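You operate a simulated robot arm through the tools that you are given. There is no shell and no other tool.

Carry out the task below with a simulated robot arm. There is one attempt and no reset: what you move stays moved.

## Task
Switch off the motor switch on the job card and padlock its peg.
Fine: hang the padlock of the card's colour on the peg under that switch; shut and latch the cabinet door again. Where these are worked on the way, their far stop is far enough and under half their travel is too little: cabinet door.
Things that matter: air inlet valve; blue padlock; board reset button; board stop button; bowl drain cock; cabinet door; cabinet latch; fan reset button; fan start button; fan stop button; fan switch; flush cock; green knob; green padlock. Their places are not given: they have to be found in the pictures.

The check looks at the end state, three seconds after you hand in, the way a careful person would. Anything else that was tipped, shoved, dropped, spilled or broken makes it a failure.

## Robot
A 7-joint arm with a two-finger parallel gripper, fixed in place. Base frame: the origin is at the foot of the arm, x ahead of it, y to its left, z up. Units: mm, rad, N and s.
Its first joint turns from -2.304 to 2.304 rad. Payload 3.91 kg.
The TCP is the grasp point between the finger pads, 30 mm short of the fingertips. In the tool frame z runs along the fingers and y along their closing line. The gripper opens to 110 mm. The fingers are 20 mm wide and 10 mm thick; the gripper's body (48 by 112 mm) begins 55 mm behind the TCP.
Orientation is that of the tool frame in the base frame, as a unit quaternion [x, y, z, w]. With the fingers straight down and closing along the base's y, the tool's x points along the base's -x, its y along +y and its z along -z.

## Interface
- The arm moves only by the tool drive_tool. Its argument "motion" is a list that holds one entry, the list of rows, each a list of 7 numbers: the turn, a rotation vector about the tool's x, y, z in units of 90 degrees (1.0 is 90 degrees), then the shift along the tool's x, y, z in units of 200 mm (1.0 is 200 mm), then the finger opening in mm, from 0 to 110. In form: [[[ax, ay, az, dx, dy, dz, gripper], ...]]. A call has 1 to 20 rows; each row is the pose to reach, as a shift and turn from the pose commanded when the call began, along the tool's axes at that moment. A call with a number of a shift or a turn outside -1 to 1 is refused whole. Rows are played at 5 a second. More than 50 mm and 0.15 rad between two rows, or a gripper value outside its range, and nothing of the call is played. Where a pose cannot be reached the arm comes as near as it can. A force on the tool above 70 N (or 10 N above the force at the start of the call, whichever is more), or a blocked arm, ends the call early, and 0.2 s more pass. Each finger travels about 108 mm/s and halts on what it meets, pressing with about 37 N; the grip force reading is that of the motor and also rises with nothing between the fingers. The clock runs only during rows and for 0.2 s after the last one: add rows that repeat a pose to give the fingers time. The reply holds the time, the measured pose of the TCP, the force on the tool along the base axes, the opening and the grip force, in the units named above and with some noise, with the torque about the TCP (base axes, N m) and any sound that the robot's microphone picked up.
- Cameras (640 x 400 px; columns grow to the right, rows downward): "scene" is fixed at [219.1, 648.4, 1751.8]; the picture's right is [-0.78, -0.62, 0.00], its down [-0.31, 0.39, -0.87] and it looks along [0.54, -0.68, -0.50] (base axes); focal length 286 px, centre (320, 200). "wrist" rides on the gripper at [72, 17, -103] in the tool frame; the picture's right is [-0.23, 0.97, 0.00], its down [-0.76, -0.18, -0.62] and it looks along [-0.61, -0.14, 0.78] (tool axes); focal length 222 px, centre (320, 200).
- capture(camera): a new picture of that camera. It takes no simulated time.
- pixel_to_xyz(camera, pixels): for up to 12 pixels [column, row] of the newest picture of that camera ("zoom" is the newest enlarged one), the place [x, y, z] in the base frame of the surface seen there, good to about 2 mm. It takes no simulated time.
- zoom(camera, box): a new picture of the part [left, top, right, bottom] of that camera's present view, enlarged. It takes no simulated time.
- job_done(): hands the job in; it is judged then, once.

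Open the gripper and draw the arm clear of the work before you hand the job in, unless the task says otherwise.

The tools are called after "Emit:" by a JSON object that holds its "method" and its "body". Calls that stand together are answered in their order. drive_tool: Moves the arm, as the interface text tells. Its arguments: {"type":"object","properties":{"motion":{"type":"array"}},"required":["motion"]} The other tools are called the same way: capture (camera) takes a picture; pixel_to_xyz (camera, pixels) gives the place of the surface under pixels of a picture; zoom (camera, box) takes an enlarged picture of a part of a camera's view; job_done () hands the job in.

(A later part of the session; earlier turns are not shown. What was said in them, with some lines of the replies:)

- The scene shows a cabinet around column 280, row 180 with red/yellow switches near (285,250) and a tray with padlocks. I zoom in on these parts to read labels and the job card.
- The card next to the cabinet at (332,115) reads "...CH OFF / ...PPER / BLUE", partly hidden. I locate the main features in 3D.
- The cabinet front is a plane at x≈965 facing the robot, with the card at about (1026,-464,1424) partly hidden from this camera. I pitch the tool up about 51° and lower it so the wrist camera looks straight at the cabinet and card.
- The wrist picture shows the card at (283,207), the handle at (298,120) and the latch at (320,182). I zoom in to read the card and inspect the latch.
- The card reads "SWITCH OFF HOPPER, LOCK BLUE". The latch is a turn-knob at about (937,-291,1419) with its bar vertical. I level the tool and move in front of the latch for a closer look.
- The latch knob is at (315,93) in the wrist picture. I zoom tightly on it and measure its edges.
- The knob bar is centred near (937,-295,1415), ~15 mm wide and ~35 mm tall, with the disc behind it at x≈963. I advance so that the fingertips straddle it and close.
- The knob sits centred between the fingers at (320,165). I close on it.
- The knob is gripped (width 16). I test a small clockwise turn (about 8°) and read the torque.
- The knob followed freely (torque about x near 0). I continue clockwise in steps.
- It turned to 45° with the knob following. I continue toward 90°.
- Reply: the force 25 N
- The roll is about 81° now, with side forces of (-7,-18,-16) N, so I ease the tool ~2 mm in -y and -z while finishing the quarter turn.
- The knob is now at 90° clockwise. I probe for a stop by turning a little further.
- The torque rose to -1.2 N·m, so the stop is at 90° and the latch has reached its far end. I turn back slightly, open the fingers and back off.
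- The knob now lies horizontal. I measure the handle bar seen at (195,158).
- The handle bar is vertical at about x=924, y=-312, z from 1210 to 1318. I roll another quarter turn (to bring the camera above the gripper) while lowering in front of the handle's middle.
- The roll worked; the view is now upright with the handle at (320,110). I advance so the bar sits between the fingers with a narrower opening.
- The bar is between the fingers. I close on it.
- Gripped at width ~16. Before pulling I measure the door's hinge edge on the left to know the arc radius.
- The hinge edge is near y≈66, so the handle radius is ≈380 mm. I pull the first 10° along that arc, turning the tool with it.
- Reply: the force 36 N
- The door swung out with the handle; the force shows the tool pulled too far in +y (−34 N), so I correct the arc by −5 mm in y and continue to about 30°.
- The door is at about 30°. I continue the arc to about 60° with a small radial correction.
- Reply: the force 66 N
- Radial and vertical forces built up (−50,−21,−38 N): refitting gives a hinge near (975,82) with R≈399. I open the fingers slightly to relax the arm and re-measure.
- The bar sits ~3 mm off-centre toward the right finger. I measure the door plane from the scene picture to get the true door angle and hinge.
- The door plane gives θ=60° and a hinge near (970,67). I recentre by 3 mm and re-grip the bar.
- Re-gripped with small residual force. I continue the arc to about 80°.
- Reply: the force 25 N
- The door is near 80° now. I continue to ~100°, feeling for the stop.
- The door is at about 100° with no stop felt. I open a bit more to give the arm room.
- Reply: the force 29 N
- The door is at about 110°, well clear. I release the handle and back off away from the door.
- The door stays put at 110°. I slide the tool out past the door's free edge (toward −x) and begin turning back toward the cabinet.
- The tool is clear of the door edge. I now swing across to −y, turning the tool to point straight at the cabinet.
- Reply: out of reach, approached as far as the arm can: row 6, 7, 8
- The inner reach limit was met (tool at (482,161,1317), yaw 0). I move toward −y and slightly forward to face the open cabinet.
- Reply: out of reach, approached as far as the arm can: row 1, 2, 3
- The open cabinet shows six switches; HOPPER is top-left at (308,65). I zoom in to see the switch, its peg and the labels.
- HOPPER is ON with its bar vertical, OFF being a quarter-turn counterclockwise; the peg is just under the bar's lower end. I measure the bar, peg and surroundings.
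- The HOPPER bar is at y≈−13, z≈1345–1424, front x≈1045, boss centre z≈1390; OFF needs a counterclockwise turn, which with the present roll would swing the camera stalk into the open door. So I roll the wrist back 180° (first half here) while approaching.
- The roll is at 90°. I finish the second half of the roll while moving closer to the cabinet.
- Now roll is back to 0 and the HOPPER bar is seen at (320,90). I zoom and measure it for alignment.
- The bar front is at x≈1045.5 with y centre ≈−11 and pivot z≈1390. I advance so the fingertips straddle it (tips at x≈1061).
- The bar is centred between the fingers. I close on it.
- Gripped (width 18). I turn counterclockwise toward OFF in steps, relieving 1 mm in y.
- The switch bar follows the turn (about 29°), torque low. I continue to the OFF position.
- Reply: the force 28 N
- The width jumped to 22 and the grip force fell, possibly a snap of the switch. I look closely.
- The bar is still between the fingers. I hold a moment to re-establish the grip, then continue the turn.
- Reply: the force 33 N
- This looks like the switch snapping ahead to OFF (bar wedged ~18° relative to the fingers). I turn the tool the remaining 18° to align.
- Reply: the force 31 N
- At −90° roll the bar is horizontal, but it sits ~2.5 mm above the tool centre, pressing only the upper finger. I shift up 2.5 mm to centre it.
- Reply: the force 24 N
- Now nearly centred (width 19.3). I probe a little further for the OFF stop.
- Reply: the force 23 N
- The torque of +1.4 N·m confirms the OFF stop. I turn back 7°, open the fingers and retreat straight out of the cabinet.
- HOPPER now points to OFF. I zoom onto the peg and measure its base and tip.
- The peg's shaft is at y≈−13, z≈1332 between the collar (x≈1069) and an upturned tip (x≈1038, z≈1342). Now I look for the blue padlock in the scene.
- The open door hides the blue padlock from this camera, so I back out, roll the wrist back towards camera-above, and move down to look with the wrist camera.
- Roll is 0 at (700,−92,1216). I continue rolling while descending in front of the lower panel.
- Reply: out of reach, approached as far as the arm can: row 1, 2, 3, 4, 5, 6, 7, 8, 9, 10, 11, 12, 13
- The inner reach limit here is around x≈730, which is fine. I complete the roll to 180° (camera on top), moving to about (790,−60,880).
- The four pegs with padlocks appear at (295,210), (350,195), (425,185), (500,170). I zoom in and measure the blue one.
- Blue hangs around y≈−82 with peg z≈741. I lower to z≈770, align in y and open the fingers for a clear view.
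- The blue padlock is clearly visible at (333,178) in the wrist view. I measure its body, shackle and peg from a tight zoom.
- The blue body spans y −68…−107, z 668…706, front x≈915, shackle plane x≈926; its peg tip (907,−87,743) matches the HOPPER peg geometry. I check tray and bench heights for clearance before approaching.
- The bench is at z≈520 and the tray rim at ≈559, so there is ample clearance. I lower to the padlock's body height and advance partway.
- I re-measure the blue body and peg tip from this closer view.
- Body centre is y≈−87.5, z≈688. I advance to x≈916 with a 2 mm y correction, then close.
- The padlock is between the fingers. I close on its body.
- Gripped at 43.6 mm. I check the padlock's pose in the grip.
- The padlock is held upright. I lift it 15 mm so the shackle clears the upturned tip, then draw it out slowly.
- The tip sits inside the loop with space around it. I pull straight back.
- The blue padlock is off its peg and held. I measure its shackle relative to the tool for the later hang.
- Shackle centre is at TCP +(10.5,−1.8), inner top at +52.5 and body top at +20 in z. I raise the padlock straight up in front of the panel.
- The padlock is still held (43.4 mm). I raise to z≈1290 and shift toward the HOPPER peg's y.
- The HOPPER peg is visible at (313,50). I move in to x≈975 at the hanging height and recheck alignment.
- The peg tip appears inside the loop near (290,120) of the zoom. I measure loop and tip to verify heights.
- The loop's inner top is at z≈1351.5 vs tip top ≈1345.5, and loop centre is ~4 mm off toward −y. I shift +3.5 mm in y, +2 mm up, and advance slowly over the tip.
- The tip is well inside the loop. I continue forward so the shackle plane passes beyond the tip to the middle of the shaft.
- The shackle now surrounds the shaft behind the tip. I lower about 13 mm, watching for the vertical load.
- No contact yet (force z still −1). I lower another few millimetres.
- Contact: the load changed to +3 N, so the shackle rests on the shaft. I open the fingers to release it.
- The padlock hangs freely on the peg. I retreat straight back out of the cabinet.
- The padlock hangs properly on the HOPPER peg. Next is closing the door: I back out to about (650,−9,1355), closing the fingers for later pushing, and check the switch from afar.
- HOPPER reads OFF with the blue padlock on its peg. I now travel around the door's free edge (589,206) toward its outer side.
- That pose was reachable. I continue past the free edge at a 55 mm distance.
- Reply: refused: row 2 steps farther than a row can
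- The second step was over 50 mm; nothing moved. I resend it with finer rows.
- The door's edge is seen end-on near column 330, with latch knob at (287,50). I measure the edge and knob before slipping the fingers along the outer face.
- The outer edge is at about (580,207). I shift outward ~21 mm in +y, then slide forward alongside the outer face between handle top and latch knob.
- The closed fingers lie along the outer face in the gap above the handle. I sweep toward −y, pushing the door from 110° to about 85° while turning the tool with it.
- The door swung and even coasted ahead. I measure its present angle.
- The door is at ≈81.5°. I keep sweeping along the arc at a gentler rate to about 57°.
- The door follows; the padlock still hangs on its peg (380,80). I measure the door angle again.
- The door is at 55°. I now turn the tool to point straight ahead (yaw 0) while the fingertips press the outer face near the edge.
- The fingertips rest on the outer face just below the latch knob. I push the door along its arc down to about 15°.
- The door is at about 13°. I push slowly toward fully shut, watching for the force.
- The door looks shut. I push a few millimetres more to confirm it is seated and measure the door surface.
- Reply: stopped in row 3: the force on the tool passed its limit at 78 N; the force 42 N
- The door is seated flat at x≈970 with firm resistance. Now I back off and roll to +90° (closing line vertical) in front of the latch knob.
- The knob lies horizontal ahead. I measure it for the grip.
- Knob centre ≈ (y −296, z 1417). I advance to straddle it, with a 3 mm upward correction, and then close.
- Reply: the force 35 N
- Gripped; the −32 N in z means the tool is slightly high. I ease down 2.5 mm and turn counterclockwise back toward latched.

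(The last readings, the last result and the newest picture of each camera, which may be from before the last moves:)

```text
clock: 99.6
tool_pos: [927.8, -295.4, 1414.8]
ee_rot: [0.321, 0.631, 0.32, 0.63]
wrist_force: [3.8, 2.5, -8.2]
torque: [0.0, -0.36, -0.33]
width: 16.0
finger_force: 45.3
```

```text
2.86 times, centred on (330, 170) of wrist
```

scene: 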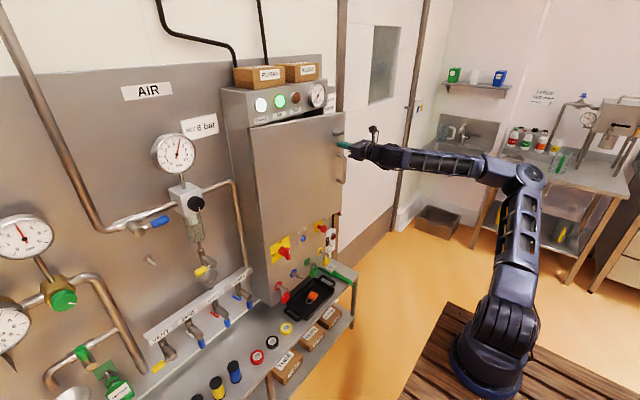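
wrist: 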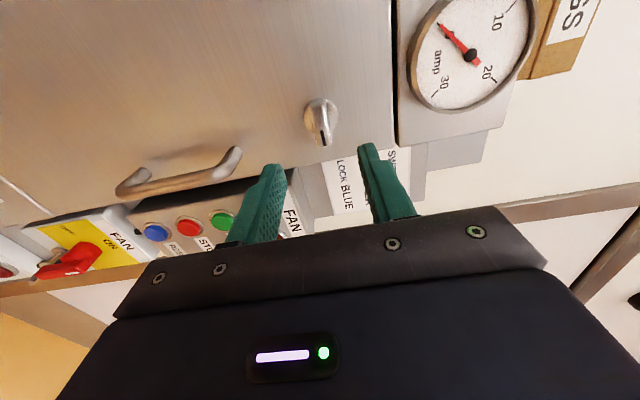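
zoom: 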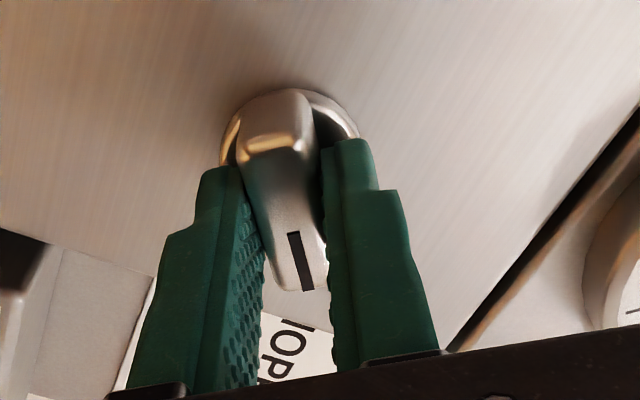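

The knob follows (about 54° roll now) with little force. I continue to the upright latched position.

Emit:
{"method": "drive_tool", "body": {"motion": [[[0, 0, -0.08, 0, 0, 0, 8], [0, 0, -0.16, 0, 0, 0, 8], [0, 0, -0.24, 0, 0, 0, 8], [0, 0, -0.32, 0, 0, 0, 8], [0, 0, -0.4, 0, 0, 0, 8], [0, 0, -0.48, 0, 0, 0, 8], [0, 0, -0.56, 0, 0, 0, 8], [0, 0, -0.6, 0, 0, 0, 8], [0, 0, -0.6, 0, 0, 0, 8]]]}}

Emit:
{"method": "zoom", "body": {"camera": "wrist", "box": [240, 100, 420, 240]}}

```text
clock: 101.6
tool_pos: [926.3, -295.0, 1414.8]
ee_rot: [-0.001, 0.708, 0.0, 0.707]
wrist_force: [2.0, 0.8, 4.4]
torque: [0.14, -0.17, -0.1]
width: 16.0
finger_force: 45.0
```

```text
2.86 times, centred on (330, 170) of wrist
```

zoom: 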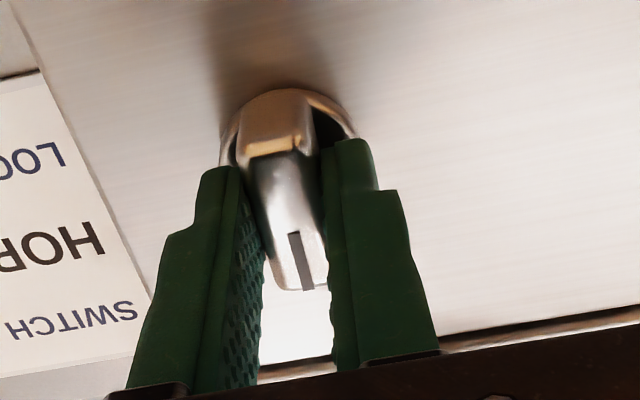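

The knob is upright. I probe slightly past for the stop to make sure it is fully latched.

Emit:
{"method": "drive_tool", "body": {"motion": [[[0, 0, -0.04, 0, 0, 0, 8], [0, 0, -0.06, 0, 0, 0, 8], [0, 0, -0.06, 0, 0, 0, 8]]]}}

```text
clock: 102.4
tool_pos: [926.6, -294.9, 1414.5]
ee_rot: [-0.033, 0.708, -0.034, 0.705]
wrist_force: [0.8, 3.3, 0.3]
torque: [1.2, 0.31, -0.02]
width: 17.2
finger_force: 45.2
```

The stop is felt (1.2 N·m), so the latch is fully home. I return to neutral and give a gentle 3 mm tug on the knob to verify the door is held.

Emit:
{"method": "drive_tool", "body": {"motion": [[[0, 0, 0.06, 0, 0, 0, 8], [0, 0, 0.06, 0, 0, -0.015, 8], [0, 0, 0.06, 0, 0, -0.015, 8]]]}}

```text
clock: 103.2
tool_pos: [925.3, -296.2, 1414.5]
ee_rot: [-0.001, 0.709, -0.001, 0.706]
wrist_force: [22.3, 0.7, 1.6]
torque: [0.03, -1.09, -0.72]
width: 15.7
finger_force: 45.2
```

The +22 N reaction shows the door is held by the latch. I release the knob and retreat.

Emit:
{"method": "drive_tool", "body": {"motion": [[[0, 0, 0, 0, 0, 0.012, 12], [0, 0, 0, 0, 0, 0.012, 46], [0, 0, 0, 0, 0, 0.012, 46], [0, 0, 0, 0, 0, -0.15, 46], [0, 0, 0, 0, 0, -0.35, 46], [0, 0, 0, 0, 0, -0.55, 46], [0, 0, 0, 0, 0, -0.75, 60], [0, 0, 0, 0, 0, -0.95, 60]]]}}

Emit:
{"method": "capture", "body": {"camera": "wrist"}}

Emit:
{"method": "zoom", "body": {"camera": "wrist", "box": [260, 60, 380, 160]}}

Emit:
{"method": "capture", "body": {"camera": "scene"}}

```text
clock: 105.0
tool_pos: [731.1, -294.7, 1414.5]
ee_rot: [0.0, 0.708, 0.0, 0.706]
wrist_force: [0.6, -0.3, 0.0]
torque: [0.0, -0.05, 0.06]
width: 60.0
finger_force: 0.1
```

```text
taken
```

wrist: 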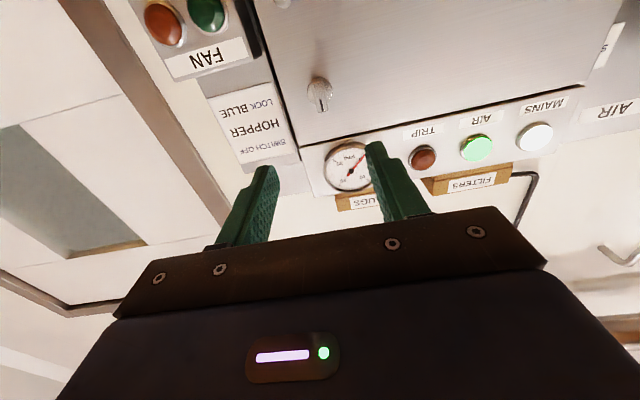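

```text
4.00 times, centred on (320, 110) of wrist
```

zoom: 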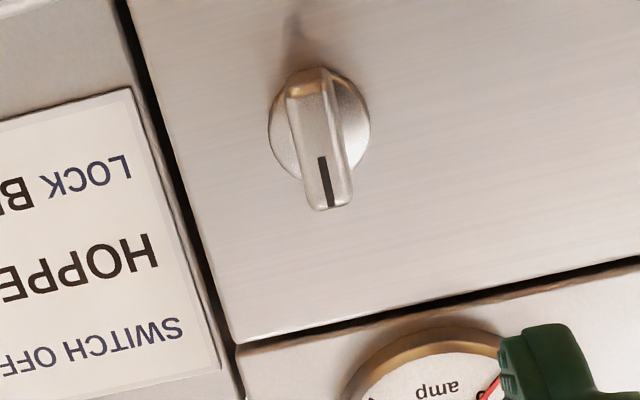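

```text
taken
```

scene: 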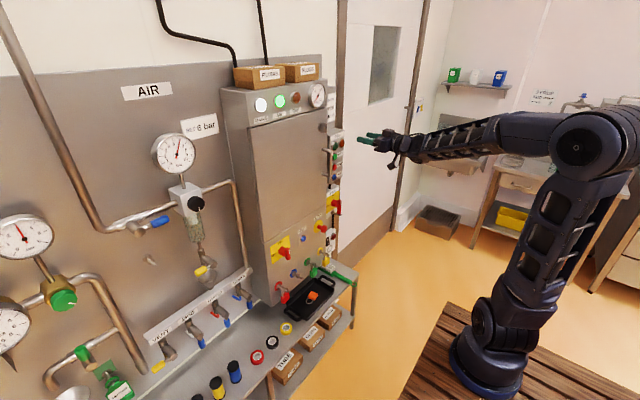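

The door is shut and the latch knob stands upright as at the start. I check the rest of the scene for anything disturbed.

Emit:
{"method": "zoom", "body": {"camera": "scene", "box": [230, 210, 370, 330]}}

Emit:
{"method": "zoom", "body": {"camera": "scene", "box": [220, 60, 360, 220]}}

```text
3.33 times, centred on (300, 270) of scene
```

zoom: 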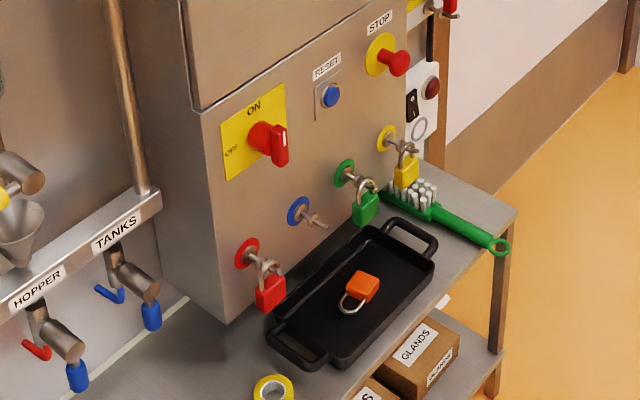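

```text
2.50 times, centred on (290, 140) of scene
```

zoom: 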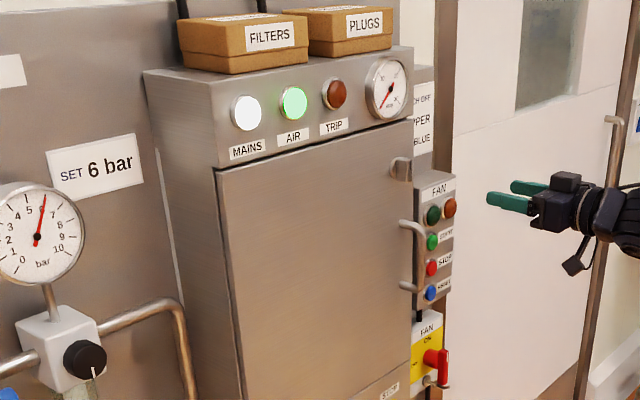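

Everything else looks as it did at the start; only the blue padlock has left its hook. I draw the arm further clear with the gripper open.

Emit:
{"method": "drive_tool", "body": {"motion": [[[0, 0, 0, -0.05, 0, -0.15, 80], [0, 0, 0, -0.1, 0, -0.3, 110], [0, 0, 0, -0.15, 0, -0.45, 110], [0, 0, 0, -0.2, 0, -0.6, 110], [0, 0, 0, -0.2, 0, -0.6, 110]]]}}

Emit:
{"method": "capture", "body": {"camera": "scene"}}

```text
clock: 106.2
tool_pos: [613.0, -296.0, 1456.0]
ee_rot: [0.0, 0.708, 0.0, 0.706]
wrist_force: [0.5, 0.5, -0.4]
torque: [0.0, -0.03, 0.01]
width: 110.0
finger_force: 0.1
```

```text
taken
```

scene: 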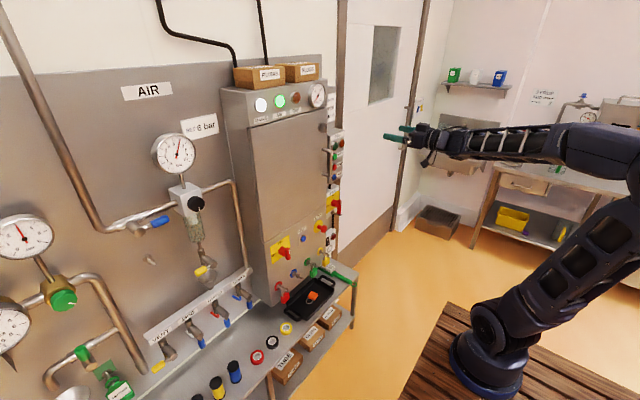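

HOPPER is off, the blue padlock hangs on its peg, the door is shut and latched, and the arm is clear with the gripper open. I hand the job in.

Emit:
{"method": "job_done", "body": {}}

```text
The job is handed in.
```

The job is done and handed in. The card reads "SWITCH OFF HOPPER, LOCK BLUE".

- **Switch:** The HOPPER motor switch is turned to OFF, and I felt it reach its stop.
- **Padlock:** The blue padlock is off its hook on the lower panel and hangs on the peg under the HOPPER switch. I last saw it there with the door about half closed. The door has hidden it since.
- **Door:** The cabinet door is shut. The latch is back in its starting position, and the door held against a light pull.
- **Everything else:** In the last close-up pictures nothing else looked moved. The other three hanging padlocks, the tray, the other panel controls and the lamps looked as they did at the start.

On the way the door was opened to about 110°, without reaching a stop. The arm is drawn back with the gripper open.
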